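You operate a simulated robot arm through the tools that you are given. There is no shell and no other tool. Be economical: measure what you need, move in short steps, check, and stop when the job is done.

The job below is to be done with a simulated two-armed robot. You get a single attempt, and the scene is never put back.

TASK
Take the red cap labelled "60 mm" from the top of the packing table and leave it on the bed of the bag sealer. Then take the white cartridge on the top of the packing table and put it away on the top of the air bench. Then put the bag from the top of the drawer bench on the gap between the blowers on the rack bench. Then push the green gasket drawer shut. Then turn the overload dial to 1.8 A. Then open the cleanout door. Do these in the order given.

Only the result counts: the job must be done as asked and must still hold three seconds after the hand-in. Knocking over, shifting, dropping, spilling or breaking anything else fails it. Lids that push on must go on centred and level and be pressed home; caps that screw on are set level and turned clockwise until they are tight.

THE ROBOT
Two 7-joint arms with two-finger parallel grippers on one trunk, on a base that drives. Base frame: it is fixed to the floor where the robot stands at the start and does not move with it; the origin is under the middle of the robot, x ahead of it, y to its left, z up; the surface under the hand at the start is at about z = 820. Lengths are in mm, angles in rad, forces in N, time in s.
The left shoulder is at the start at [80, 131, 947], the right one opposite. With the tool pointing down near the work surface each hand reaches from about 400 to 860 mm from the robot's upright axis, wherever it stands, measured 20 degrees to its own side. Places, roughly: bag [-5000, -6250, 750]; bed of the bag sealer (27x23 cm) [560, 700, 880]; cleanout door [-1800, -500, 800]; gap between the blowers on the rack bench [-1500, -8200, 800]; green gasket drawer [-4500, -6900, 700]; overload dial [-2200, -700, 1200]; red cap [500, 0, 750]; top of the air bench [-4900, -1800, 800]; white cartridge (4x4x9 cm) [600, 100, 900]. Payload 1.57 kg a hand.
Tool frame (each hand has its own): the origin (TCP) lies between the finger pads and is the grasp point; the fingertips stand 30 mm ahead of it; z points along the fingers, y is the line along which they close. Largest opening 110 mm; finger width 24, thickness 12; the body of the gripper, 48 by 112 mm, starts 78 mm behind the TCP.
Orientation is told as [roll, pitch, yaw] about the base's x, y, z axes, in that order, counted from this pose: with the fingers straight down and closing along the base's y, the tool's x points along the base's -x, its y along +y and its z along -z.

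THE INTERFACE
- The arms move only by the tool jog_arm. It takes "left_motion", "right_motion" or both (then of equal length, played together; a hand with none holds still); each is a list that holds one entry, the list of rows, each a list of 6 numbers: the shift along the base's x, y, z in mm, then the turn, a rotation vector about the base's x, y, z in rad. In form: [[[dx, dy, dz, rx, ry, rz], ...]]. A call has 1 to 20 rows; each row shifts and turns the commanded pose from where the row before left it. "left_claw" and "right_claw" are, for a hand that has rows, the opening, from 0 (shut) to 1 (fully open), set as the call begins (left out, the last holds). Each row takes 0.2 s and may step no farther than 50 mm and 0.15 rad from the row before; otherwise, or with a gripper value out of range, the whole call is refused. A pose out of reach is approached as far as the arm can. The call stops where the force on the tool passes 40 N (or 10 N more than at its start, if that is more) or the arm is blocked; 0.2 s more then pass. Each finger travels about 108 mm/s and halts on what it meets, pressing with about 28 N; the grip force reading is that of the motor and also rises with nothing between the fingers. The clock runs only during rows and for 0.2 s after the last one: add rows that do not move to give the fingers time. The reply holds the time, the measured pose of the TCP, the force on the tool along the base axes, the opening and the grip force, in the units named above and with some noise, with the torque about the TCP (base axes, N m) and any sound that the robot's microphone picked up.
- Cameras (640 x 400 px; columns grow to the right, rows downward): "scene" is now at [-53.2, 23.3, 1422.1]; the picture's right is [0.24, -0.97, 0.00], its down [-0.52, -0.13, -0.84] and it looks along [0.82, 0.20, -0.54] (base axes); focal length 273 px, centre (320, 200). "left" rides on the left gripper at [70, -16, -141] in its tool frame; the picture's right is [0.23, 0.97, 0.00], its down [-0.86, 0.20, -0.48] and it looks along [-0.47, 0.11, 0.88] (tool axes); focal length 222 px, centre (320, 200). "right" rides on the right gripper at [70, 16, -141] in its tool frame; the picture's right is [-0.23, 0.97, 0.00], its down [-0.86, -0.20, -0.48] and it looks along [-0.47, -0.11, 0.88] (tool axes); focal length 222 px, centre (320, 200). There is no depth. A picture from a camera that has moved, and an enlarged one, comes with that camera's place and axes in the base frame and with its lens.
- snapshot(camera): a new picture of that camera. It takes no simulated time.
- base_move(legs): drives the robot by 1 to 6 legs, each [ahead, left, turn to the left] in mm, mm and rad, along the robot's own axes; the way and the turn of a leg run together, so that a leg with both is an arc; at most 1500 mm and 3.142 rad a leg. The arms and the cameras ride along, it lands a little off, and it stops where it bumps. It gives what a move gives.
- turn_head(pan, tilt): turns the head with the scene camera to pan (to the left, within 1.902 rad either way) and tilt (down, from -0.506 to 1.204), counted from straight ahead of the robot. It gives what a move gives.
- inspect(camera, box): a new picture of the part [left, top, right, bottom] of that camera's present view, enlarged. It takes no simulated time.
- close_job(): hands the job in; it is judged then, once.

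Go step by step. Nothing tells you exact positions but the pictures and the camera data: compare them with the known pose of the tool, close in by small moves and look again before you grip or let go. The budget is 165 turns and 138 pictures, counting those below and the enlarged ones. Unless the task says otherwise, let go and move clear before handing in.

The tools are called after "Call:" as name(argument=value, ...) on one line, values as JSON. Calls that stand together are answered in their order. jog_arm: Moves the arms, as the interface text tells. Its arguments: {"type":"object","properties":{"left_motion":{"type":"array","items":{"type":"array","items":{"type":"array","items":{"type":"number"}}}},"left_claw":{"type":"number"},"right_motion":{"type":"array","items":{"type":"array","items":{"type":"array","items":{"type":"number"}}}},"right_claw":{"type":"number"}},"required":[]} The other tools are called the same way: base_move (legs) drives the base; turn_head (pan, tilt) turns the head that bears the scene camera; snapshot (camera) takes a picture; inspect (camera, box) takes an enlarged picture of a part of a camera's view; close_job () hands the job in.

At the start:

```text
time_s: 0.0
left_position: [427.3, 411.6, 1110.9]
left_ee_rot: [0.0, -0.001, 0.0]
left_wrist_force: [0.0, -0.3, -1.0]
left_moment: [0.0, 0.01, -0.02]
left_grip_width: 110.0
left_finger_force: 0.1
right_position: [510.9, -42.3, 1107.1]
right_ee_rot: [-0.001, 0.0, 0.001]
right_wrist_force: [-1.1, -1.0, 0.0]
right_moment: [-0.01, -0.02, 0.06]
right_grip_width: 109.9
right_finger_force: 0.1
robot x, y, heading: [-2.5, -3.9, 0.004]
head pan, tilt: [0.243, 0.567]
```

scene: 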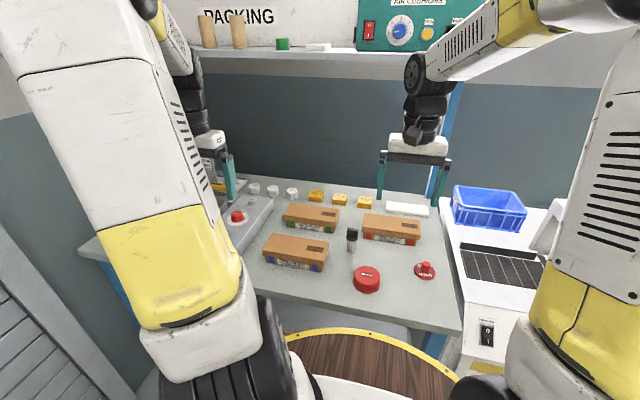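
right: 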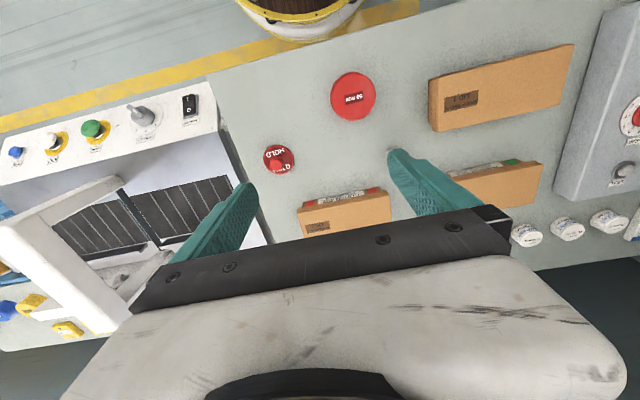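
left: 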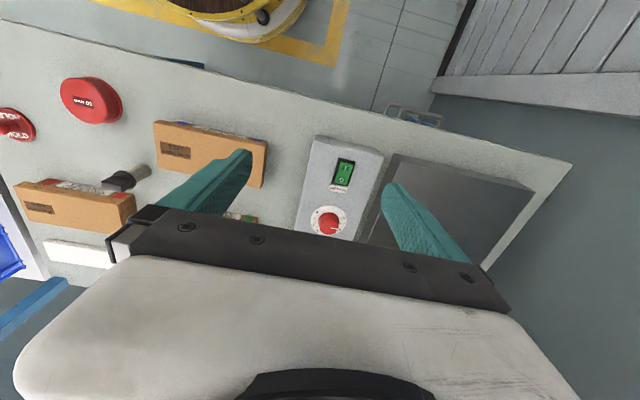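

I see the packing table with a big red cap, a small red "HOLD" item, boxes, and a small vial-like object; the sealer with a dark plate is at the left. First I take closer looks to identify the cap, cartridge and sealer bed.

Call:
inspect(camera="scene", box=[220, 170, 460, 320])

Call:
inspect(camera="left", box=[0, 40, 320, 240])

```text
2.67 times, centred on (340, 245) of scene
camera zoom: at [-53.2, 23.3, 1422.1], right [0.24, -0.97, 0.0], down [-0.52, -0.13, -0.84], along [0.82, 0.2, -0.54], focal length 728 px, centre (267, 80)
```

zoom: 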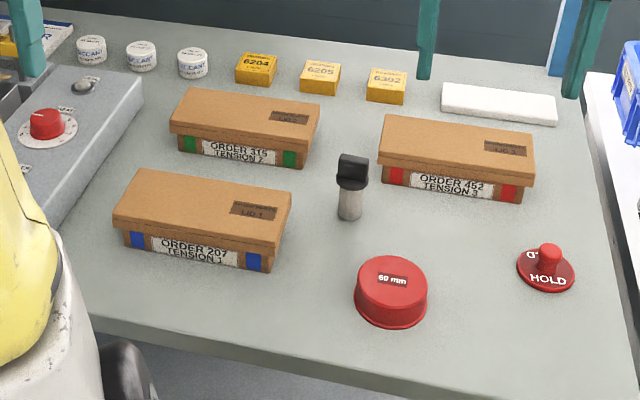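

```text
2.00 times, centred on (160, 140) of left
camera zoom: at [357.3, 396.3, 1251.5], right [-0.23, 0.97, 0.0], down [0.86, 0.2, 0.48], along [0.47, 0.11, -0.88], focal length 444 px, centre (640, 320)
```

zoom: 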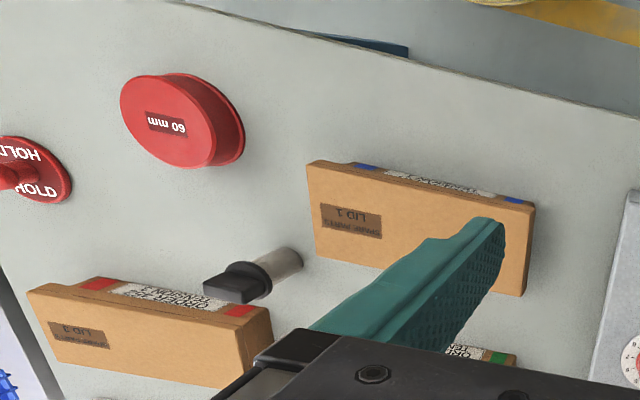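

The cartridge is the small vial with the black head at about (595, 80), and the red cap is at about (482, 20). I move the right hand aside and bring the left hand over the cap.

Call:
jog_arm(left_motion=[[[0, 0, 0, 0, 0, 0], [7, -49, 0, 0, 0, 0], [7, -49, 0, 0, 0, 0], [7, -49, 0, 0, 0, 0], [7, -49, 0, 0, 0, 0], [7, -49, 0, 0, 0, 0], [7, -49, 0, 0, 0, 0], [7, -49, 0, 0, 0, 0], [6, -49, 0, 0, 0, 0], [0, 0, -40, 0, 0, 0], [0, 0, -40, 0, 0, 0]]], right_motion=[[[-5, -40, 0, 0, 0, 0], [-5, -40, 0, 0, 0, 0], [-5, -40, 0, 0, 0, 0], [-5, -40, 0, 0, 0, 0], [-5, -40, 0, 0, 0, 0], [-5, -40, 0, 0, 0, 0], [-5, -40, 0, 0, 0, 0], [0, 0, 0, 0, 0, 0], [0, 0, 0, 0, 0, 0], [0, 0, 0, 0, 0, 0], [0, 0, 0, 0, 0, 0]]], left_claw=1, right_claw=1)

Call:
snapshot(camera="left")

Call:
snapshot(camera="scene")

```text
time_s: 2.4
left_position: [480.8, 21.5, 1029.2]
left_ee_rot: [-0.001, -0.001, 0.001]
left_wrist_force: [-0.8, 0.6, -0.7]
left_moment: [-0.01, 0.0, 0.03]
left_grip_width: 109.8
left_finger_force: 0.0
right_position: [474.5, -322.8, 1107.3]
right_ee_rot: [-0.001, 0.0, 0.001]
right_wrist_force: [0.4, 0.0, 0.5]
right_moment: [0.02, -0.03, 0.0]
right_grip_width: 110.1
right_finger_force: 0.0
robot x, y, heading: [3.0, -0.9, -0.001]
head pan, tilt: [0.243, 0.567]
```

```text
132 pictures are left
camera left: at [411.5, 5.7, 1171.0], right [-0.23, 0.97, 0.0], down [0.85, 0.2, 0.48], along [0.47, 0.11, -0.88], focal length 222 px, centre (320, 200)
```

left: 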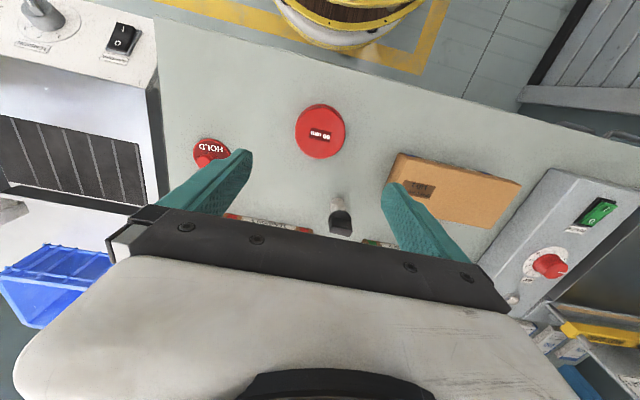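

```text
131 pictures are left
camera scene: at [-53.4, 23.2, 1422.0], right [0.24, -0.97, 0.0], down [-0.52, -0.13, -0.84], along [0.82, 0.2, -0.54], focal length 273 px, centre (320, 200)
```

scene: 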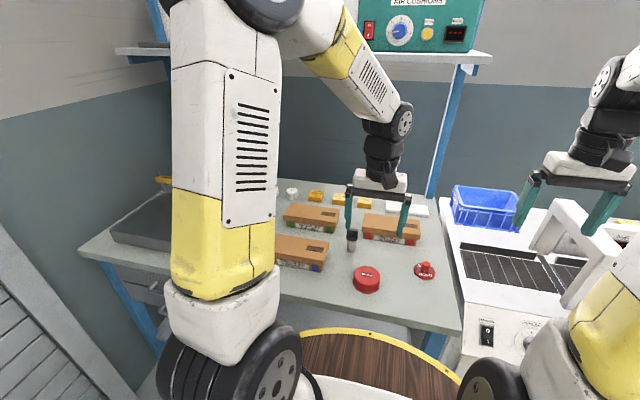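

The cap is directly below at about (477, 22), with clear space for both fingers. I descend partway and then to the grasp height.

Call:
jog_arm(left_motion=[[[-4, 0, -40, 0, 0, 0], [0, 0, -40, 0, 0, 0], [0, 0, -40, 0, 0, 0], [0, 0, -30, 0, 0, 0], [0, 0, 0, 0, 0, 0]]])

Call:
snapshot(camera="left")

Call:
inspect(camera="scene", box=[300, 200, 460, 300])

```text
time_s: 3.6
left_position: [478.1, 20.2, 878.7]
left_ee_rot: [0.0, -0.001, 0.0]
left_wrist_force: [-0.6, -0.8, 0.2]
left_moment: [-0.01, -0.07, 0.0]
left_grip_width: 110.0
left_finger_force: 0.0
right_position: [474.9, -322.1, 1106.5]
right_ee_rot: [-0.001, 0.0, 0.0]
right_wrist_force: [-1.3, 0.6, -0.5]
right_moment: [-0.01, -0.04, 0.0]
right_grip_width: 110.2
right_finger_force: 0.0
robot x, y, heading: [3.7, 2.5, 0.003]
head pan, tilt: [0.243, 0.567]
```

```text
130 pictures are left
camera left: at [408.2, 4.1, 1020.3], right [-0.23, 0.97, 0.0], down [0.86, 0.2, 0.48], along [0.47, 0.11, -0.88], focal length 222 px, centre (320, 200)
```

left: 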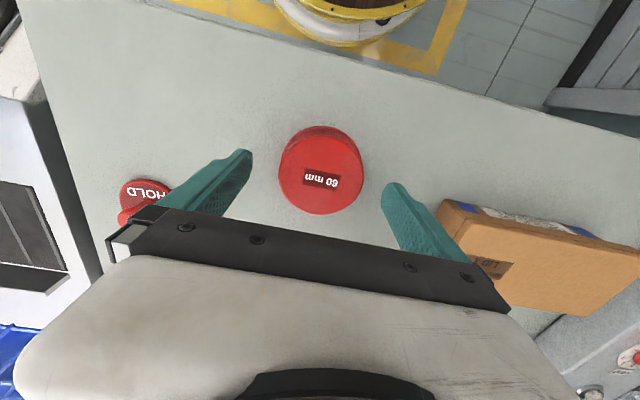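

```text
4.00 times, centred on (380, 250) of scene
camera zoom: at [-53.2, 23.2, 1422.1], right [0.24, -0.97, 0.0], down [-0.52, -0.13, -0.84], along [0.82, 0.2, -0.54], focal length 1091 px, centre (80, 0)
```

zoom: 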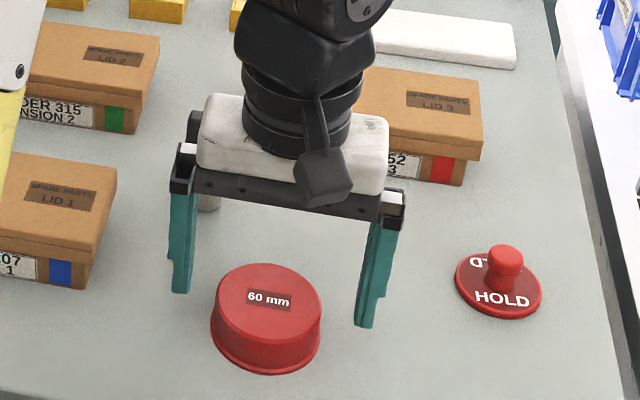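

The cap is about 30 mm tall with its top near z = 850, so I lower the fingertips to about 826, close, and check.

Call:
jog_arm(left_motion=[[[-3, 0, -12, 0, 0, 0], [0, 0, -10, 0, 0, 0], [0, 0, 0, 0, 0, 0]]])

Call:
jog_arm(left_motion=[[[0, 0, 0, 0, 0, 0], [0, 0, 0, 0, 0, 0], [0, 0, 0, 0, 0, 0], [0, 0, 0, 0, 0, 0]]], left_claw=0)

Call:
inspect(camera="scene", box=[300, 200, 460, 300])

```text
time_s: 4.4
left_position: [475.0, 19.3, 857.4]
left_ee_rot: [0.0, 0.001, -0.001]
left_wrist_force: [0.8, -0.2, 0.6]
left_moment: [0.0, 0.03, 0.03]
left_grip_width: 109.9
left_finger_force: 0.0
right_position: [473.9, -321.4, 1108.1]
right_ee_rot: [0.001, 0.0, -0.002]
right_wrist_force: [-0.1, -0.3, 0.2]
right_moment: [-0.01, -0.02, -0.04]
right_grip_width: 110.1
right_finger_force: 0.0
robot x, y, heading: [0.7, -1.3, 0.001]
head pan, tilt: [0.243, 0.567]
```

```text
time_s: 5.4
left_position: [475.5, 20.5, 856.7]
left_ee_rot: [0.0, 0.001, 0.0]
left_wrist_force: [0.2, 0.2, 0.2]
left_moment: [0.0, 0.03, 0.01]
left_grip_width: 78.6
left_finger_force: 28.2
right_position: [475.1, -321.8, 1106.9]
right_ee_rot: [0.0, -0.001, 0.001]
right_wrist_force: [0.1, 0.0, -0.4]
right_moment: [0.02, 0.0, -0.01]
right_grip_width: 110.1
right_finger_force: 0.0
robot x, y, heading: [0.3, 0.1, 0.005]
head pan, tilt: [0.243, 0.567]
```

```text
4.00 times, centred on (380, 250) of scene
camera zoom: at [-53.1, 23.2, 1422.1], right [0.24, -0.97, 0.0], down [-0.52, -0.13, -0.84], along [0.82, 0.2, -0.54], focal length 1091 px, centre (80, 0)
```

zoom: 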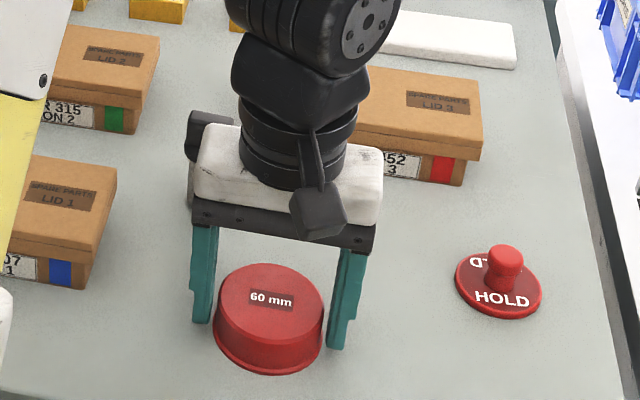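

The jaws closed on the cap at 78.6 mm. I lift it and check the hold before going further.

Call:
jog_arm(left_motion=[[[0, 0, 15, 0, 0, 0], [0, 0, 30, 0, 0, 0], [0, 0, 40, 0, 0, 0], [0, 0, 45, 0, 0, 0], [0, 0, 45, 0, 0, 0]]])

Call:
snapshot(camera="left")

Call:
turn_head(pan=0.7, tilt=0.7)

Call:
snapshot(camera="scene")

```text
time_s: 6.6
left_position: [475.5, 20.1, 1031.5]
left_ee_rot: [-0.001, 0.002, 0.001]
left_wrist_force: [0.5, -0.2, -0.5]
left_moment: [0.02, 0.0, 0.0]
left_grip_width: 78.4
left_finger_force: 27.7
right_position: [475.1, -322.7, 1107.6]
right_ee_rot: [0.0, -0.001, 0.0]
right_wrist_force: [0.7, -0.5, -0.5]
right_moment: [-0.01, 0.04, -0.02]
right_grip_width: 110.1
right_finger_force: 0.0
robot x, y, heading: [0.3, -1.3, -0.001]
head pan, tilt: [0.243, 0.567]
```

```text
127 pictures are left
camera left: at [406.3, 4.9, 1173.3], right [-0.23, 0.97, 0.0], down [0.86, 0.2, 0.48], along [0.46, 0.11, -0.88], focal length 222 px, centre (320, 200)
```

left: 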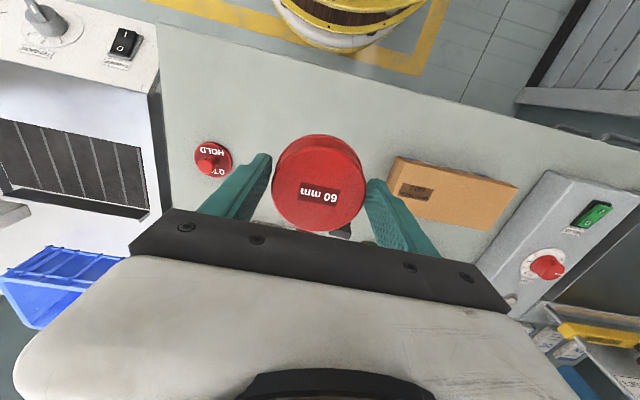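

```text
time_s: 7.5
left_position: [477.0, 20.3, 1032.4]
left_ee_rot: [0.0, -0.001, -0.001]
left_wrist_force: [0.6, 0.3, -0.4]
left_moment: [0.01, 0.01, -0.01]
left_grip_width: 78.8
left_finger_force: 27.6
right_position: [476.8, -321.0, 1107.8]
right_ee_rot: [0.0, 0.0, 0.002]
right_wrist_force: [0.1, 0.8, 0.7]
right_moment: [-0.01, -0.01, -0.02]
right_grip_width: 110.3
right_finger_force: 0.1
robot x, y, heading: [0.2, -4.5, 0.003]
head pan, tilt: [0.7, 0.7]
```

```text
126 pictures are left
camera scene: at [-74.8, 56.3, 1410.5], right [0.64, -0.77, 0.0], down [-0.49, -0.41, -0.77], along [0.59, 0.49, -0.64], focal length 273 px, centre (320, 200)
```

scene: 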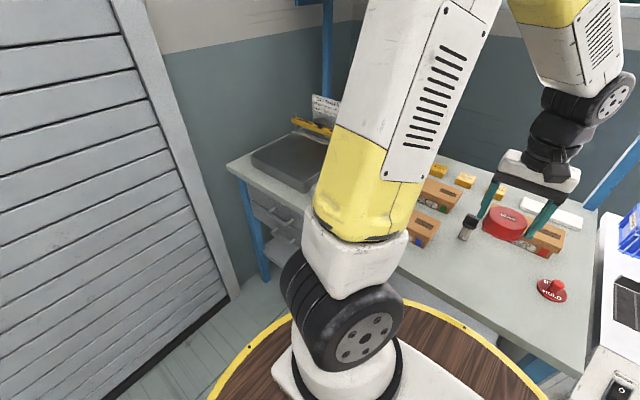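

The cap is held level. I drive the base 300 mm to the left so the sealer bed comes within the left hand's reach.

Call:
base_move(legs=[[0, 300, 0]])

Call:
jog_arm(left_motion=[[[6, 45, 0, 0, 0, 0], [6, 45, 0, 0, 0, 0], [6, 45, 0, 0, 0, 0], [6, 45, 0, 0, 0, 0], [6, 45, 0, 0, 0, 0], [6, 45, 0, 0, 0, 0], [0, 0, 0, 0, 0, 0]]])

Call:
snapshot(camera="left")

Call:
snapshot(camera="scene")

```text
time_s: 9.6
left_position: [476.3, 322.7, 1031.6]
left_ee_rot: [0.0, 0.002, 0.001]
left_wrist_force: [-1.2, -0.5, -0.7]
left_moment: [-0.01, -0.01, 0.03]
left_grip_width: 78.4
left_finger_force: 27.9
right_position: [474.9, -19.5, 1106.4]
right_ee_rot: [-0.001, 0.0, 0.0]
right_wrist_force: [-0.4, 0.1, 0.4]
right_moment: [-0.01, -0.02, 0.01]
right_grip_width: 110.0
right_finger_force: 0.0
robot x, y, heading: [-0.9, 305.0, -0.004]
head pan, tilt: [0.7, 0.7]
```

```text
time_s: 11.2
left_position: [513.1, 594.1, 1036.2]
left_ee_rot: [0.0, 0.0, 0.001]
left_wrist_force: [0.1, -0.1, -0.2]
left_moment: [0.02, -0.02, 0.03]
left_grip_width: 78.5
left_finger_force: 28.1
right_position: [474.5, -21.2, 1107.1]
right_ee_rot: [0.001, 0.0, 0.0]
right_wrist_force: [-0.1, -0.6, -1.0]
right_moment: [0.01, 0.01, -0.01]
right_grip_width: 109.9
right_finger_force: 0.0
robot x, y, heading: [-1.8, 303.5, -0.001]
head pan, tilt: [0.7, 0.7]
```

```text
125 pictures are left
camera left: at [442.6, 578.6, 1176.9], right [-0.23, 0.97, 0.0], down [0.86, 0.2, 0.48], along [0.47, 0.11, -0.88], focal length 222 px, centre (320, 200)
```

left: 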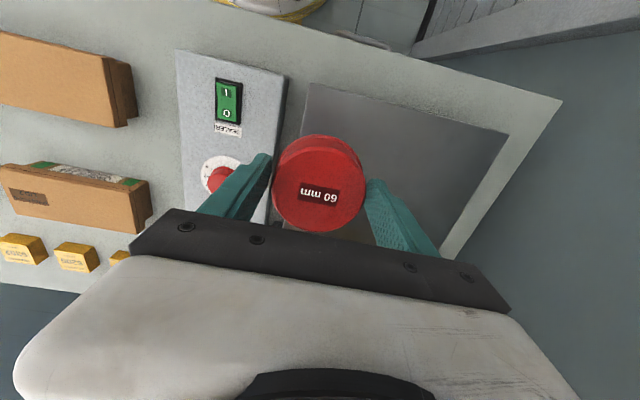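

```text
124 pictures are left
camera scene: at [-74.8, 359.1, 1410.5], right [0.64, -0.77, 0.0], down [-0.49, -0.41, -0.76], along [0.59, 0.49, -0.64], focal length 273 px, centre (320, 200)
```

scene: 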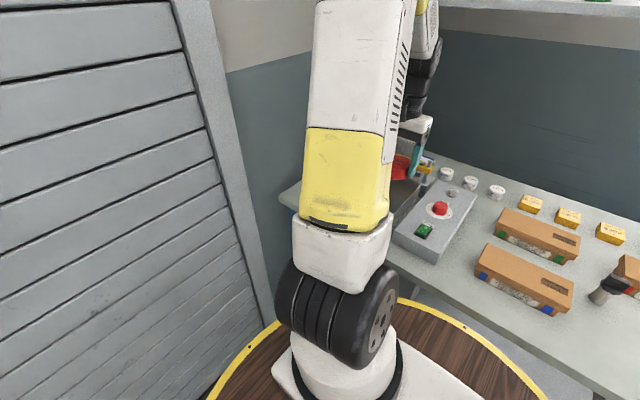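

The bed spans about x 450–680, y 568–839, with its top near z = 870. I bring the cap over its middle, slightly toward the front, and look again.

Call:
jog_arm(left_motion=[[[10, 36, 0, 0, 0, 0], [10, 36, -10, 0, 0, 0], [10, 34, -20, 0, 0, 0], [0, 0, -20, 0, 0, 0], [0, 0, 0, 0, 0, 0]]])

Call:
snapshot(camera="left")

Call:
turn_head(pan=0.9, tilt=0.5)

Call:
snapshot(camera="scene")

```text
time_s: 12.4
left_position: [541.0, 697.8, 982.3]
left_ee_rot: [0.0, 0.0, 0.002]
left_wrist_force: [-0.2, -1.1, 0.3]
left_moment: [-0.04, 0.0, 0.01]
left_grip_width: 78.4
left_finger_force: 28.3
right_position: [474.7, -18.7, 1107.8]
right_ee_rot: [0.001, 0.001, 0.001]
right_wrist_force: [0.1, -0.6, 0.2]
right_moment: [0.01, 0.01, 0.0]
right_grip_width: 110.1
right_finger_force: 0.0
robot x, y, heading: [-2.0, 301.8, -0.005]
head pan, tilt: [0.7, 0.7]
```

```text
123 pictures are left
camera left: at [471.2, 683.0, 1123.7], right [-0.23, 0.97, 0.0], down [0.86, 0.2, 0.48], along [0.47, 0.11, -0.88], focal length 222 px, centre (320, 200)
```

left: 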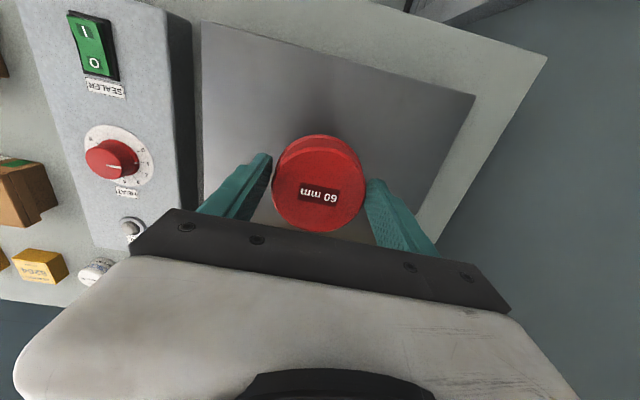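

```text
time_s: 13.1
left_position: [540.4, 698.1, 982.3]
left_ee_rot: [0.001, 0.001, 0.0]
left_wrist_force: [0.4, 0.2, 0.1]
left_moment: [0.04, -0.01, 0.0]
left_grip_width: 78.5
left_finger_force: 28.1
right_position: [474.3, -20.3, 1107.0]
right_ee_rot: [0.0, -0.001, 0.001]
right_wrist_force: [0.0, 0.3, -0.1]
right_moment: [0.0, -0.02, 0.0]
right_grip_width: 110.0
right_finger_force: 0.1
robot x, y, heading: [0.4, 301.7, 0.002]
head pan, tilt: [0.901, 0.499]
```

```text
122 pictures are left
camera scene: at [-83.2, 375.7, 1428.2], right [0.78, -0.62, 0.0], down [-0.3, -0.38, -0.88], along [0.55, 0.69, -0.48], focal length 273 px, centre (320, 200)
```

scene: 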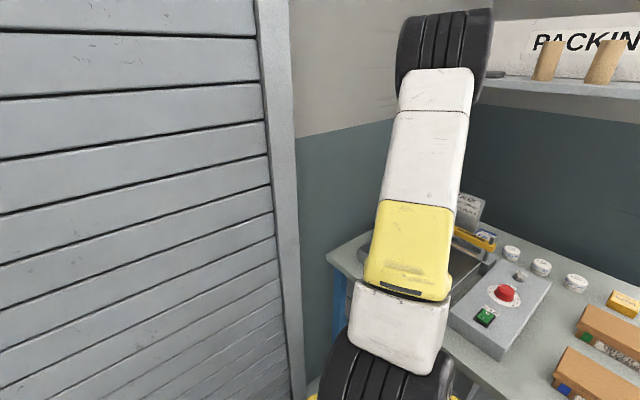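

The cap is over the front-middle of the bed with nothing in the way. I lower it to just above, then in small steps until it touches.

Call:
jog_arm(left_motion=[[[0, 0, -30, 0, 0, 0], [0, 0, -25, 0, 0, 0], [0, 0, -8, 0, 0, 0], [0, 0, -3, 0, 0, 0], [0, 0, -3, 0, 0, 0], [0, 0, -2, 0, 0, 0], [0, 0, 0, 0, 0, 0]]])

Call:
snapshot(camera="left")

```text
time_s: 14.7
left_position: [541.3, 700.2, 910.0]
left_ee_rot: [0.0, -0.002, 0.001]
left_wrist_force: [0.5, -0.9, -0.3]
left_moment: [-0.03, 0.02, -0.02]
left_grip_width: 78.5
left_finger_force: 27.5
right_position: [476.1, -19.4, 1107.2]
right_ee_rot: [-0.001, 0.0, 0.0]
right_wrist_force: [-0.4, 0.0, 0.6]
right_moment: [0.0, -0.03, -0.02]
right_grip_width: 110.0
right_finger_force: 0.1
robot x, y, heading: [1.2, 304.2, -0.001]
head pan, tilt: [0.901, 0.499]
```

```text
121 pictures are left
camera left: at [471.6, 683.2, 1050.7], right [-0.23, 0.97, 0.0], down [0.86, 0.2, 0.48], along [0.47, 0.11, -0.88], focal length 222 px, centre (320, 200)
```

left: 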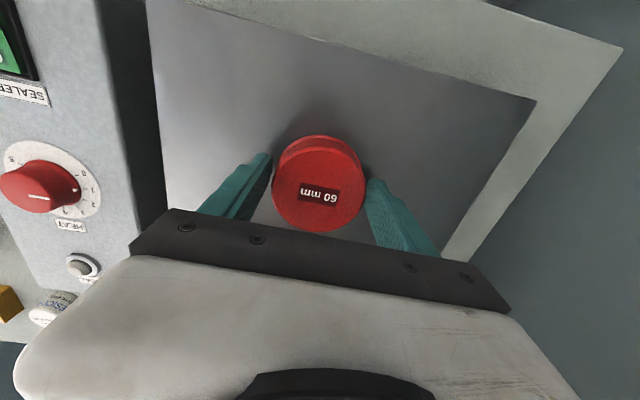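

No contact yet, and the bed looks to be close below. I continue down in 2 mm steps until the force shows.

Call:
jog_arm(left_motion=[[[0, 0, -2, 0, 0, 0], [0, 0, -2, 0, 0, 0], [0, 0, -1, 0, 0, 0], [0, 0, 0, 0, 0, 0]]])

```text
time_s: 15.7
left_position: [542.0, 699.7, 907.3]
left_ee_rot: [0.002, -0.001, 0.0]
left_wrist_force: [-3.3, 0.0, 24.4]
left_moment: [-0.2, 0.26, -0.04]
left_grip_width: 78.7
left_finger_force: 27.8
right_position: [473.6, -20.2, 1108.2]
right_ee_rot: [0.001, -0.001, 0.0]
right_wrist_force: [0.0, 0.2, 0.2]
right_moment: [0.01, 0.0, 0.03]
right_grip_width: 109.8
right_finger_force: 0.0
robot x, y, heading: [0.5, 305.4, 0.002]
head pan, tilt: [0.901, 0.499]
```

The cap has touched the bed (24 N up), so I ease off slightly, open the jaws and rise straight up.

Call:
jog_arm(left_motion=[[[0, 0, 1, 0, 0, 0], [0, 0, 0, 0, 0, 0]]])

Call:
jog_arm(left_motion=[[[0, 0, 0, 0, 0, 0], [0, 0, 0, 0, 0, 0], [0, 0, 0, 0, 0, 0], [0, 0, 20, 0, 0, 0], [0, 0, 40, 0, 0, 0], [0, 0, 45, 0, 0, 0], [0, 0, 45, 0, 0, 0]]], left_claw=1)

Call:
snapshot(camera="left")

```text
time_s: 16.3
left_position: [543.2, 699.8, 908.6]
left_ee_rot: [-0.001, -0.002, 0.001]
left_wrist_force: [-0.2, 0.4, 14.9]
left_moment: [0.01, -0.29, 0.05]
left_grip_width: 78.3
left_finger_force: 28.0
right_position: [474.3, -19.5, 1107.6]
right_ee_rot: [0.001, -0.001, 0.0]
right_wrist_force: [-0.7, -0.4, -0.1]
right_moment: [0.02, -0.02, 0.0]
right_grip_width: 109.8
right_finger_force: 0.1
robot x, y, heading: [-0.2, 302.9, 0.001]
head pan, tilt: [0.901, 0.499]
```

```text
time_s: 17.9
left_position: [538.1, 700.3, 1058.1]
left_ee_rot: [-0.002, -0.001, -0.001]
left_wrist_force: [0.0, -0.1, 0.1]
left_moment: [0.0, 0.02, -0.01]
left_grip_width: 110.0
left_finger_force: 0.0
right_position: [474.3, -18.8, 1107.5]
right_ee_rot: [0.0, -0.001, 0.001]
right_wrist_force: [0.4, 0.6, 0.0]
right_moment: [0.01, 0.04, 0.0]
right_grip_width: 109.9
right_finger_force: 0.1
robot x, y, heading: [1.1, 302.4, -0.006]
head pan, tilt: [0.901, 0.499]
```

```text
120 pictures are left
camera left: at [469.9, 684.5, 1199.7], right [-0.23, 0.97, 0.0], down [0.86, 0.2, 0.48], along [0.47, 0.11, -0.88], focal length 222 px, centre (320, 200)
```

left: 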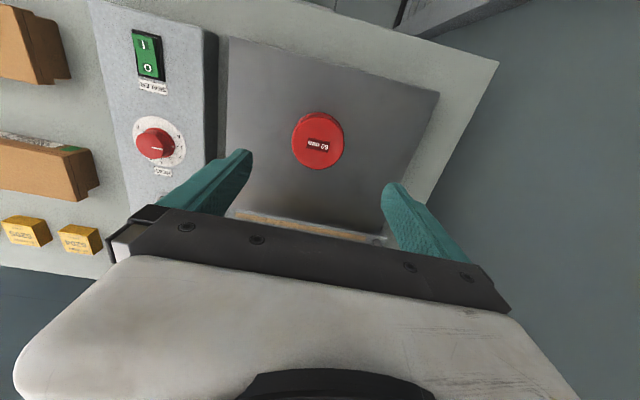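

The cap rests on the bed. Next the cartridge: I bring the right hand above it with the jaws half open and look.

Call:
jog_arm(right_motion=[[[30, 25, 0, 0, 0, 0], [30, 25, 0, 0, 0, 0], [30, 25, 0, 0, 0, 0], [30, 25, 0, 0, 0, 0], [0, 0, -30, 0, 0, 0], [0, 0, -30, 0, 0, 0], [0, 0, 0, 0, 0, 0]]], right_claw=0.7)

Call:
turn_head(pan=-0.2, tilt=0.6)

Call:
snapshot(camera="right")

Call:
snapshot(camera="scene")

```text
time_s: 19.5
left_position: [539.8, 700.4, 1058.9]
left_ee_rot: [0.001, 0.0, 0.0]
left_wrist_force: [-0.4, 0.4, 0.9]
left_moment: [0.0, -0.01, 0.02]
left_grip_width: 109.9
left_finger_force: 0.1
right_position: [594.0, 79.6, 1046.0]
right_ee_rot: [0.0, 0.001, 0.001]
right_wrist_force: [1.1, -1.2, 0.7]
right_moment: [0.0, -0.02, 0.0]
right_grip_width: 76.9
right_finger_force: 0.0
robot x, y, heading: [2.8, 307.3, 0.002]
head pan, tilt: [0.901, 0.499]
```

```text
time_s: 20.8
left_position: [539.2, 699.7, 1058.2]
left_ee_rot: [-0.001, 0.0, 0.0]
left_wrist_force: [-0.6, -0.4, 0.1]
left_moment: [-0.02, 0.01, 0.02]
left_grip_width: 110.0
left_finger_force: 0.0
right_position: [593.8, 78.9, 1045.7]
right_ee_rot: [-0.001, -0.001, -0.001]
right_wrist_force: [-0.1, -0.2, 0.7]
right_moment: [-0.02, 0.04, 0.01]
right_grip_width: 77.0
right_finger_force: 0.0
robot x, y, heading: [2.0, 303.6, -0.0]
head pan, tilt: [-0.201, 0.6]
```

```text
119 pictures are left
camera right: at [523.9, 95.2, 1186.8], right [0.23, 0.97, 0.0], down [0.86, -0.2, 0.48], along [0.47, -0.11, -0.88], focal length 222 px, centre (320, 200)
```

right: 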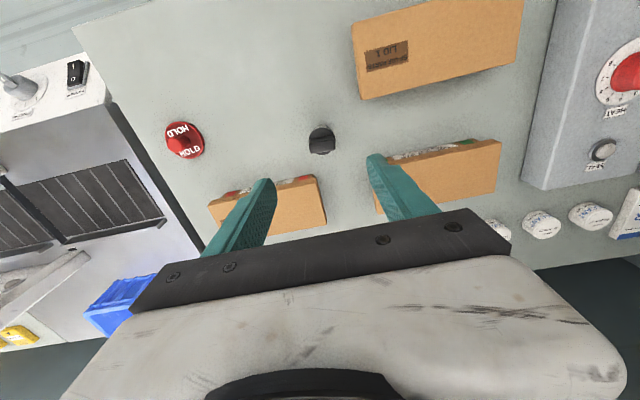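

```text
118 pictures are left
camera scene: at [-53.1, 286.8, 1419.1], right [-0.2, -0.98, 0.0], down [-0.55, 0.11, -0.82], along [0.81, -0.16, -0.57], focal length 273 px, centre (320, 200)
```

scene: 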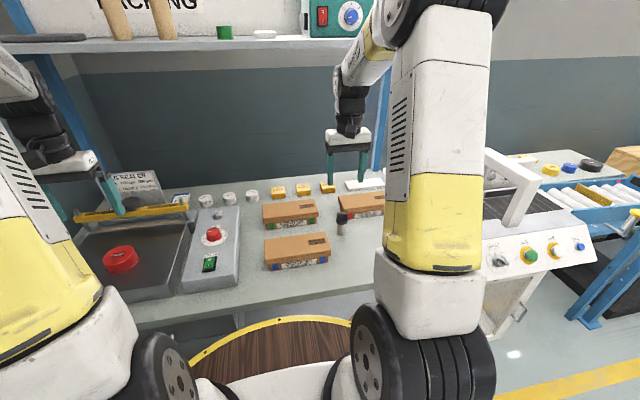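

The cartridge stands at about (592, 81). I zoom in to see its shape before choosing the grip height.

Call:
inspect(camera="right", box=[260, 90, 380, 165])

Call:
inspect(camera="scene", box=[290, 180, 386, 240])

```text
5.33 times, centred on (320, 128) of right
camera zoom: at [523.9, 95.2, 1186.8], right [0.23, 0.97, 0.0], down [0.86, -0.2, 0.48], along [0.47, -0.11, -0.88], focal length 1185 px, centre (320, 587)
```

zoom: 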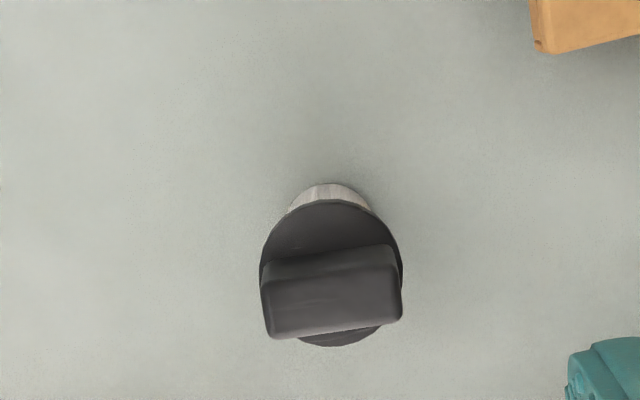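

```text
6.67 times, centred on (338, 210) of scene
camera zoom: at [-53.1, 286.8, 1419.1], right [-0.2, -0.98, 0.0], down [-0.55, 0.11, -0.82], along [0.81, -0.16, -0.57], focal length 1819 px, centre (200, 133)
```

zoom: 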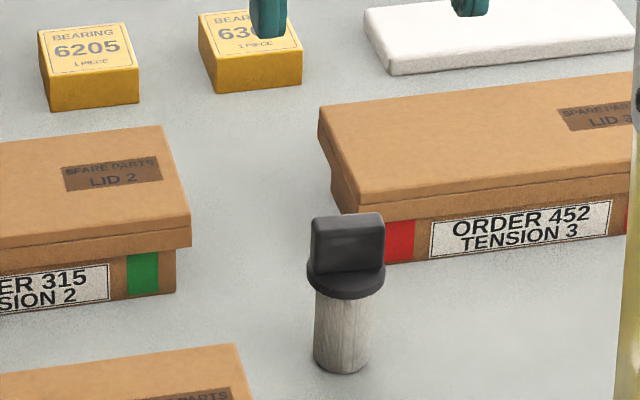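

The key-shaped head is aligned with y, on a round flange about 50 mm up. I lower to grip the flange, TCP about 873.

Call:
jog_arm(right_motion=[[[-2, 2, -45, 0, 0, 0], [0, 0, -45, 0, 0, 0], [0, 0, -30, 0, 0, 0], [0, 0, 0, 0, 0, 0]]])

Call:
snapshot(camera="right")

Call:
inspect(camera="scene", box=[290, 170, 386, 230])

```text
time_s: 21.8
left_position: [540.6, 700.0, 1058.2]
left_ee_rot: [0.001, -0.001, 0.0]
left_wrist_force: [0.3, 0.4, -0.1]
left_moment: [0.0, 0.01, 0.01]
left_grip_width: 110.0
left_finger_force: 0.0
right_position: [591.8, 84.5, 926.7]
right_ee_rot: [0.001, 0.001, 0.0]
right_wrist_force: [0.4, -0.2, -1.1]
right_moment: [0.0, 0.03, 0.0]
right_grip_width: 76.9
right_finger_force: 0.0
robot x, y, heading: [3.8, 302.2, 0.001]
head pan, tilt: [-0.201, 0.6]
```

```text
115 pictures are left
camera right: at [523.1, 100.3, 1068.5], right [0.23, 0.97, 0.0], down [0.85, -0.2, 0.48], along [0.47, -0.11, -0.88], focal length 222 px, centre (320, 200)
```

right: 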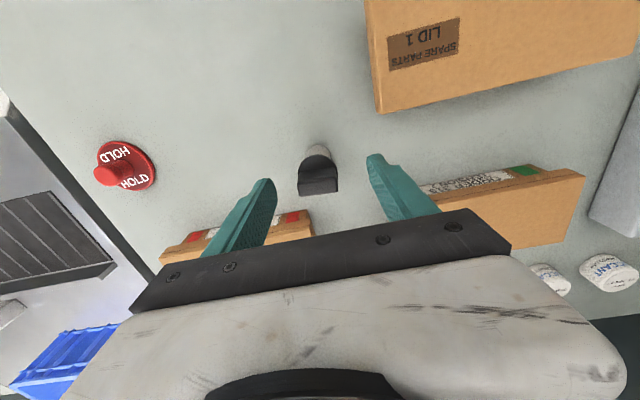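

```text
6.67 times, centred on (338, 200) of scene
camera zoom: at [-53.1, 286.8, 1419.1], right [-0.2, -0.98, 0.0], down [-0.55, 0.11, -0.82], along [0.81, -0.16, -0.57], focal length 1819 px, centre (200, 200)
```

zoom: 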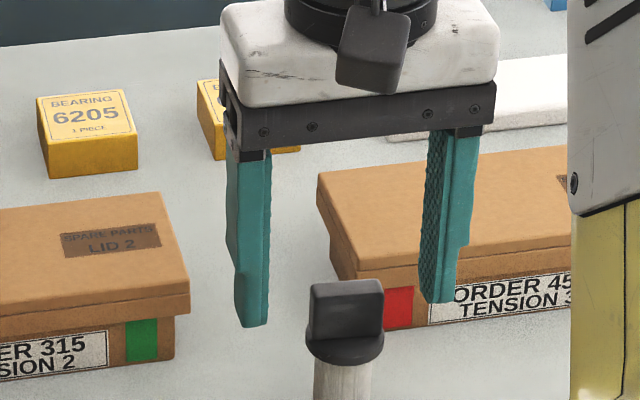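

The cartridge sits between the fingers. I go down the last 53 mm, then close.

Call:
jog_arm(right_motion=[[[3, -3, -25, 0, 0, 0], [0, 0, -20, 0, 0, 0], [0, 0, -9, 0, 0, 0], [0, 0, 0, 0, 0, 0]]])

Call:
jog_arm(right_motion=[[[0, 0, 0, 0, 0, 0], [0, 0, 0, 0, 0, 0], [0, 0, 0, 0, 0, 0], [0, 0, 0, 0, 0, 0]]], right_claw=0)

Call:
inspect(camera="scene", box=[290, 180, 386, 240])

```text
time_s: 22.8
left_position: [539.3, 701.0, 1058.6]
left_ee_rot: [0.0, -0.001, -0.001]
left_wrist_force: [-1.1, 0.1, 0.1]
left_moment: [0.0, 0.03, 0.03]
left_grip_width: 110.0
left_finger_force: 0.2
right_position: [596.0, 79.8, 874.0]
right_ee_rot: [0.0, 0.001, 0.001]
right_wrist_force: [-0.8, 0.5, 0.0]
right_moment: [0.02, -0.01, -0.02]
right_grip_width: 77.0
right_finger_force: 0.0
robot x, y, heading: [0.5, 299.8, 0.001]
head pan, tilt: [-0.201, 0.6]
```

```text
time_s: 23.8
left_position: [539.2, 700.3, 1058.3]
left_ee_rot: [0.002, 0.001, -0.001]
left_wrist_force: [0.4, -0.1, 0.2]
left_moment: [0.0, 0.03, 0.02]
left_grip_width: 109.8
left_finger_force: 0.0
right_position: [595.4, 79.6, 874.4]
right_ee_rot: [0.0, -0.001, 0.0]
right_wrist_force: [0.0, 0.4, 0.5]
right_moment: [0.0, -0.01, 0.0]
right_grip_width: 37.0
right_finger_force: 28.2
robot x, y, heading: [-1.9, 304.5, 0.001]
head pan, tilt: [-0.201, 0.6]
```

```text
6.67 times, centred on (338, 210) of scene
camera zoom: at [-53.1, 286.8, 1419.1], right [-0.2, -0.98, 0.0], down [-0.55, 0.11, -0.82], along [0.81, -0.16, -0.57], focal length 1819 px, centre (200, 133)
```

zoom: 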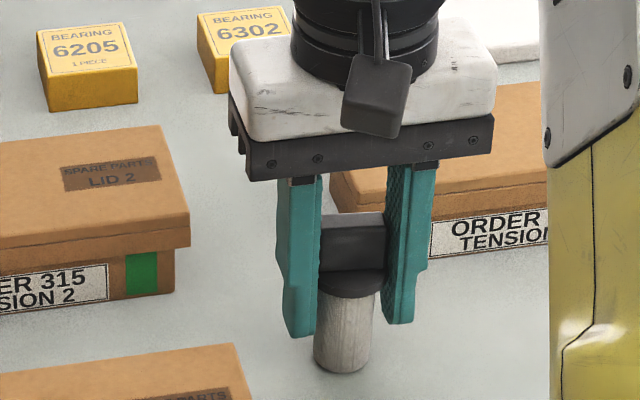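

The cartridge is gripped at its 37 mm flange. I lift, draw both arms in for driving, and look around behind the robot.

Call:
jog_arm(right_motion=[[[0, 0, 15, 0, 0, 0], [0, 0, 35, 0, 0, 0], [0, 0, 45, 0, 0, 0], [0, 0, 45, 0, 0, 0], [-20, 0, 45, 0, 0, 0], [-45, 0, 20, 0, 0, 0], [-45, 0, 0, 0, 0, 0], [-40, 0, 0, 0, 0, 0], [0, 0, 0, 0, 0, 0]]], left_motion=[[[0, 0, 0, 0, 0, 0], [0, 0, 0, 0, 0, 0], [0, 0, 0, 0, 0, 0], [0, -30, 20, 0, 0, 0], [-20, -30, 20, 0, 0, 0], [-45, -30, 0, 0, 0, 0], [-45, -30, 0, 0, 0, 0], [-20, -30, 0, 0, 0, 0], [0, 0, 0, 0, 0, 0]]])

Call:
snapshot(camera="right")

Call:
turn_head(pan=-1.6, tilt=0.25)

Call:
snapshot(camera="scene")

Call:
turn_head(pan=1.9, tilt=0.25)

Call:
snapshot(camera="scene")

```text
refused: row 6 steps farther than a row can; nothing moved
```

```text
112 pictures are left
camera right: at [526.5, 95.1, 1014.9], right [0.23, 0.97, 0.0], down [0.85, -0.2, 0.48], along [0.47, -0.11, -0.88], focal length 222 px, centre (320, 200)
```

right: 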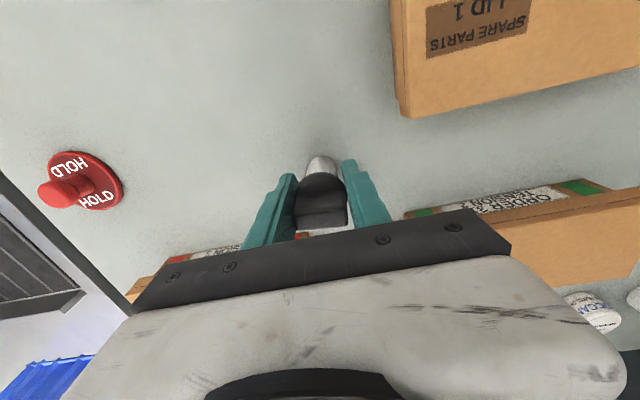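

```text
time_s: 25.4
left_position: [540.3, 698.9, 1058.9]
left_ee_rot: [0.001, -0.001, 0.001]
left_wrist_force: [0.5, -0.5, -1.2]
left_moment: [0.01, -0.01, 0.03]
left_grip_width: 110.2
left_finger_force: 0.2
right_position: [596.0, 79.5, 874.3]
right_ee_rot: [-0.001, 0.0, 0.0]
right_wrist_force: [0.7, 0.3, 0.8]
right_moment: [0.01, 0.01, 0.01]
right_grip_width: 36.8
right_finger_force: 27.7
robot x, y, heading: [-3.7, 301.2, 0.005]
head pan, tilt: [-1.6, 0.25]
```

```text
111 pictures are left
camera scene: at [-142.4, 211.1, 1451.4], right [-1.0, 0.03, 0.0], down [0.01, 0.25, -0.97], along [-0.03, -0.97, -0.25], focal length 273 px, centre (320, 200)
```

scene: 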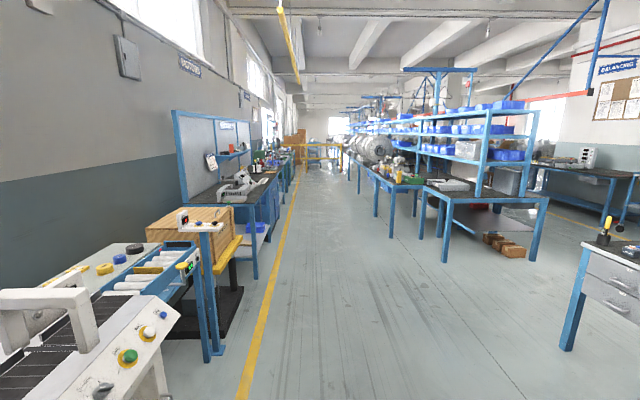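

```text
time_s: 28.3
left_position: [538.8, 699.9, 1058.1]
left_ee_rot: [0.001, 0.0, 0.001]
left_wrist_force: [-0.1, 0.5, 0.0]
left_moment: [0.06, 0.02, 0.0]
left_grip_width: 110.0
left_finger_force: 0.0
right_position: [596.6, 80.5, 874.4]
right_ee_rot: [-0.001, 0.001, 0.0]
right_wrist_force: [0.4, -0.4, -0.1]
right_moment: [-0.02, -0.01, -0.01]
right_grip_width: 36.8
right_finger_force: 27.7
robot x, y, heading: [0.4, 303.8, -0.0]
head pan, tilt: [1.901, 0.25]
```

```text
110 pictures are left
camera scene: at [-169.8, 392.8, 1451.4], right [0.95, 0.32, 0.0], down [0.08, -0.23, -0.97], along [-0.31, 0.92, -0.25], focal length 273 px, centre (320, 200)
```

scene: 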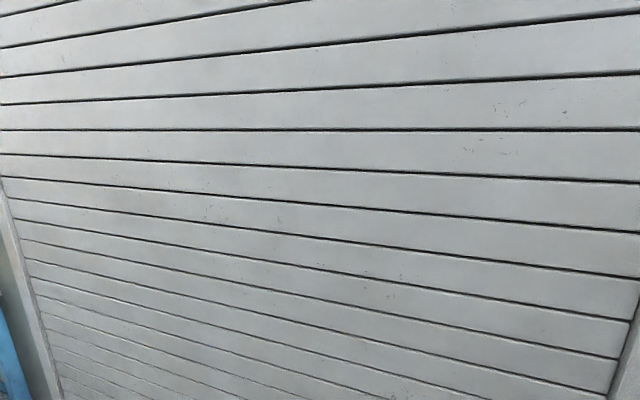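

The lift was refused because one left row was too long; the aisle runs along -y behind me, with a bench row at x ≈ -1900. I redo the lift with shorter steps.

Call:
jog_arm(right_motion=[[[0, 0, 15, 0, 0, 0], [0, 0, 35, 0, 0, 0], [0, 0, 45, 0, 0, 0], [0, 0, 45, 0, 0, 0], [-20, 0, 40, 0, 0, 0], [-40, 0, 20, 0, 0, 0], [-40, 0, 0, 0, 0, 0], [-40, 0, 0, 0, 0, 0], [-30, 0, 0, 0, 0, 0], [0, 0, 0, 0, 0, 0]]], left_motion=[[[0, 0, 0, 0, 0, 0], [0, 0, 0, 0, 0, 0], [0, 0, 0, 0, 0, 0], [0, -30, 20, 0, 0, 0], [-20, -30, 20, 0, 0, 0], [-30, -30, 0, 0, 0, 0], [-30, -30, 0, 0, 0, 0], [-30, -30, 0, 0, 0, 0], [-20, 0, 0, 0, 0, 0], [0, 0, 0, 0, 0, 0]]])

Call:
snapshot(camera="right")

Call:
turn_head(pan=-1.9, tilt=0.3)

Call:
snapshot(camera="scene")

```text
time_s: 30.5
left_position: [412.2, 552.1, 1096.7]
left_ee_rot: [-0.001, -0.001, 0.001]
left_wrist_force: [0.8, 0.2, 0.4]
left_moment: [-0.01, 0.02, -0.01]
left_grip_width: 110.1
left_finger_force: 0.1
right_position: [424.8, 81.6, 1072.3]
right_ee_rot: [0.0, 0.0, -0.001]
right_wrist_force: [0.4, 0.2, -0.7]
right_moment: [0.06, 0.05, 0.02]
right_grip_width: 36.6
right_finger_force: 27.8
robot x, y, heading: [-0.3, 306.0, 0.002]
head pan, tilt: [1.901, 0.25]
```

```text
109 pictures are left
camera right: at [355.4, 95.7, 1213.1], right [0.23, 0.97, 0.0], down [0.85, -0.2, 0.48], along [0.47, -0.11, -0.88], focal length 222 px, centre (320, 200)
```

right: 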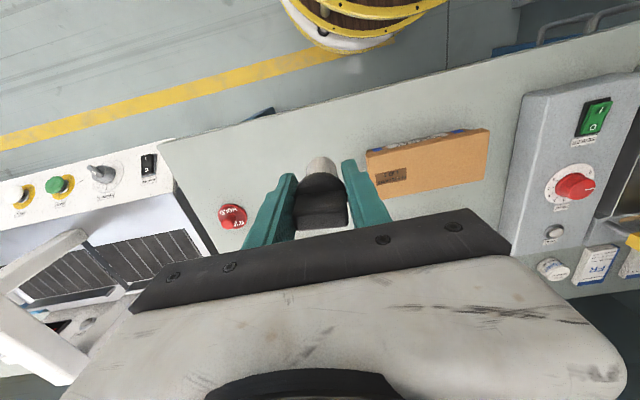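

```text
time_s: 33.6
left_position: [411.8, 551.7, 1094.6]
left_ee_rot: [0.0, 0.0, 0.0]
left_wrist_force: [0.0, -0.5, 0.1]
left_moment: [-0.01, -0.01, -0.01]
left_grip_width: 109.8
left_finger_force: 0.0
right_position: [424.9, 80.8, 1072.6]
right_ee_rot: [-0.001, 0.0, 0.001]
right_wrist_force: [0.1, -0.2, -0.3]
right_moment: [-0.01, 0.03, -0.01]
right_grip_width: 36.6
right_finger_force: 28.1
robot x, y, heading: [2.0, 303.0, 0.003]
head pan, tilt: [-1.901, 0.3]
```

```text
108 pictures are left
camera scene: at [-170.0, 216.0, 1446.6], right [-0.95, 0.32, 0.0], down [0.1, 0.28, -0.96], along [-0.31, -0.9, -0.3], focal length 273 px, centre (320, 200)
```

scene: 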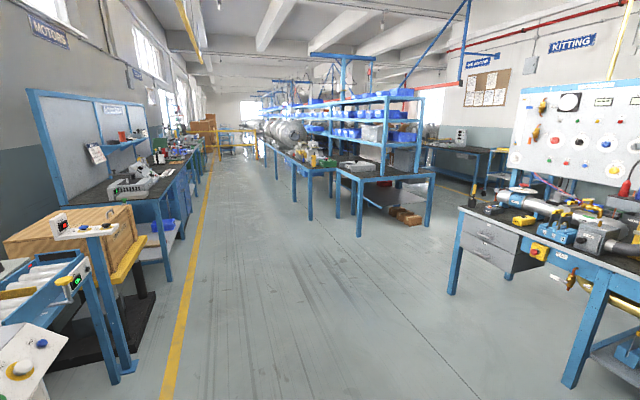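

The cartridge is held well. The tool bench (dial/door) has its front at x ≈ -1860, y -1300…-400; the passage toward -x lies around y ≈ -1900, so I drive there and turn to face -x.

Call:
base_move(legs=[[-700, 0, 0], [0, 0, -1.571], [1100, 0, 0], [1100, 0, 0], [0, 0, -1.571]])

Call:
turn_head(pan=0, tilt=0.35)

Call:
snapshot(camera="scene")

```text
time_s: 55.7
left_position: [-1176.0, -2129.3, 1097.3]
left_ee_rot: [0.0, 0.0, 3.094]
left_wrist_force: [0.7, 0.4, 0.4]
left_moment: [0.0, 0.01, -0.01]
left_grip_width: 109.9
left_finger_force: 0.1
right_position: [-1167.6, -1656.9, 1072.3]
right_ee_rot: [0.0, 0.001, 3.096]
right_wrist_force: [-0.4, 0.2, -0.6]
right_moment: [0.0, 0.0, 0.0]
right_grip_width: 36.5
right_finger_force: 28.4
robot x, y, heading: [-752.5, -1898.3, 3.089]
head pan, tilt: [-1.901, 0.3]
```

```text
time_s: 57.6
left_position: [-1175.5, -2129.2, 1095.3]
left_ee_rot: [-0.001, 0.0, 3.096]
left_wrist_force: [-0.4, 0.4, 0.4]
left_moment: [0.01, 0.03, 0.03]
left_grip_width: 109.9
left_finger_force: 0.0
right_position: [-1168.1, -1658.1, 1071.9]
right_ee_rot: [0.0, -0.001, 3.095]
right_wrist_force: [0.2, 0.5, -1.0]
right_moment: [0.0, -0.01, 0.02]
right_grip_width: 36.2
right_finger_force: 27.9
robot x, y, heading: [-751.6, -1903.6, 3.094]
head pan, tilt: [0.0, 0.351]
```

```text
107 pictures are left
camera scene: at [-706.7, -1899.7, 1441.9], right [0.05, 1.0, 0.0], down [0.34, -0.02, -0.94], along [-0.94, 0.05, -0.34], focal length 273 px, centre (320, 200)
```

scene: 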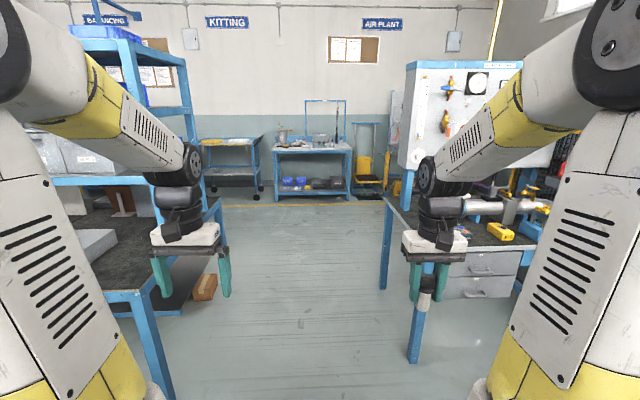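

The bench straight ahead under the "AIR PLANT" sign is the air bench, front edge near x ≈ -4700. I straighten up and drive through the passage to about x = -3600.

Call:
base_move(legs=[[0, 0, 0.045], [1450, 0, 0], [1400, 0, 0]])

Call:
turn_head(pan=0, tilt=0.5)

Call:
snapshot(camera="scene")

```text
time_s: 71.6
left_position: [-3981.2, -2115.0, 1095.4]
left_ee_rot: [0.0, 0.0, 3.136]
left_wrist_force: [0.3, 0.2, 0.3]
left_moment: [-0.02, 0.04, -0.03]
left_grip_width: 109.6
left_finger_force: 0.0
right_position: [-3994.2, -1641.6, 1073.7]
right_ee_rot: [-0.002, 0.0, 3.136]
right_wrist_force: [-0.6, -0.1, -0.7]
right_moment: [0.02, 0.02, -0.02]
right_grip_width: 36.3
right_finger_force: 28.4
robot x, y, heading: [-3567.9, -1865.4, 3.136]
head pan, tilt: [0.0, 0.351]
```

```text
time_s: 72.3
left_position: [-3982.4, -2113.9, 1096.4]
left_ee_rot: [0.0, -0.001, 3.136]
left_wrist_force: [-0.2, 0.8, -0.3]
left_moment: [0.0, 0.03, 0.0]
left_grip_width: 110.2
left_finger_force: 0.0
right_position: [-3993.8, -1642.5, 1072.0]
right_ee_rot: [0.0, 0.0, 3.138]
right_wrist_force: [0.4, -0.2, -0.1]
right_moment: [-0.01, 0.03, 0.01]
right_grip_width: 36.1
right_finger_force: 28.2
robot x, y, heading: [-3567.4, -1864.4, 3.133]
head pan, tilt: [0.0, 0.499]
```

```text
106 pictures are left
camera scene: at [-3520.2, -1864.8, 1428.3], right [0.0, 1.0, 0.0], down [0.48, 0.0, -0.88], along [-0.88, 0.0, -0.48], focal length 273 px, centre (320, 200)
```

scene: 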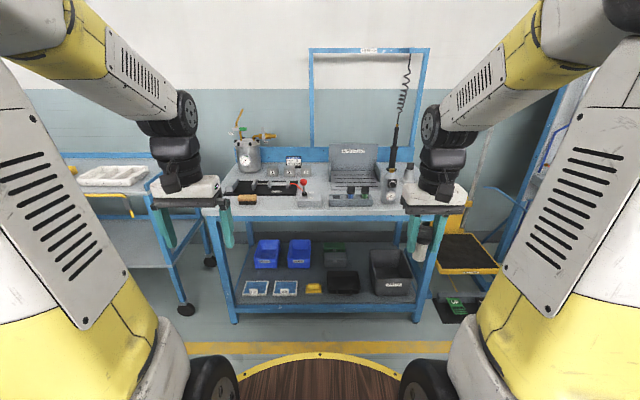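

Call:
inspect(camera="scene", box=[210, 120, 450, 270])

```text
2.67 times, centred on (330, 195) of scene
camera zoom: at [-3520.2, -1864.8, 1428.3], right [0.0, 1.0, 0.0], down [0.48, 0.0, -0.88], along [-0.88, 0.0, -0.48], focal length 728 px, centre (293, 213)
```

zoom: 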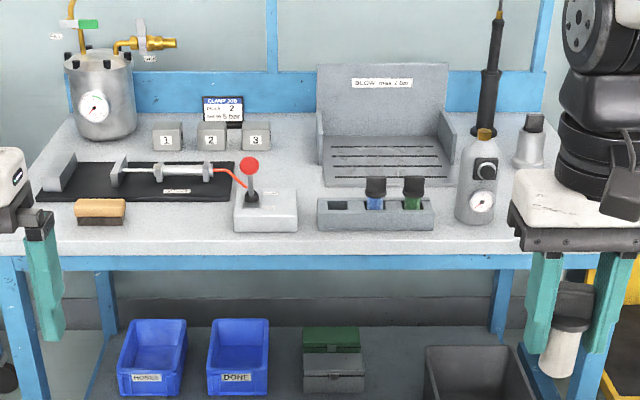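

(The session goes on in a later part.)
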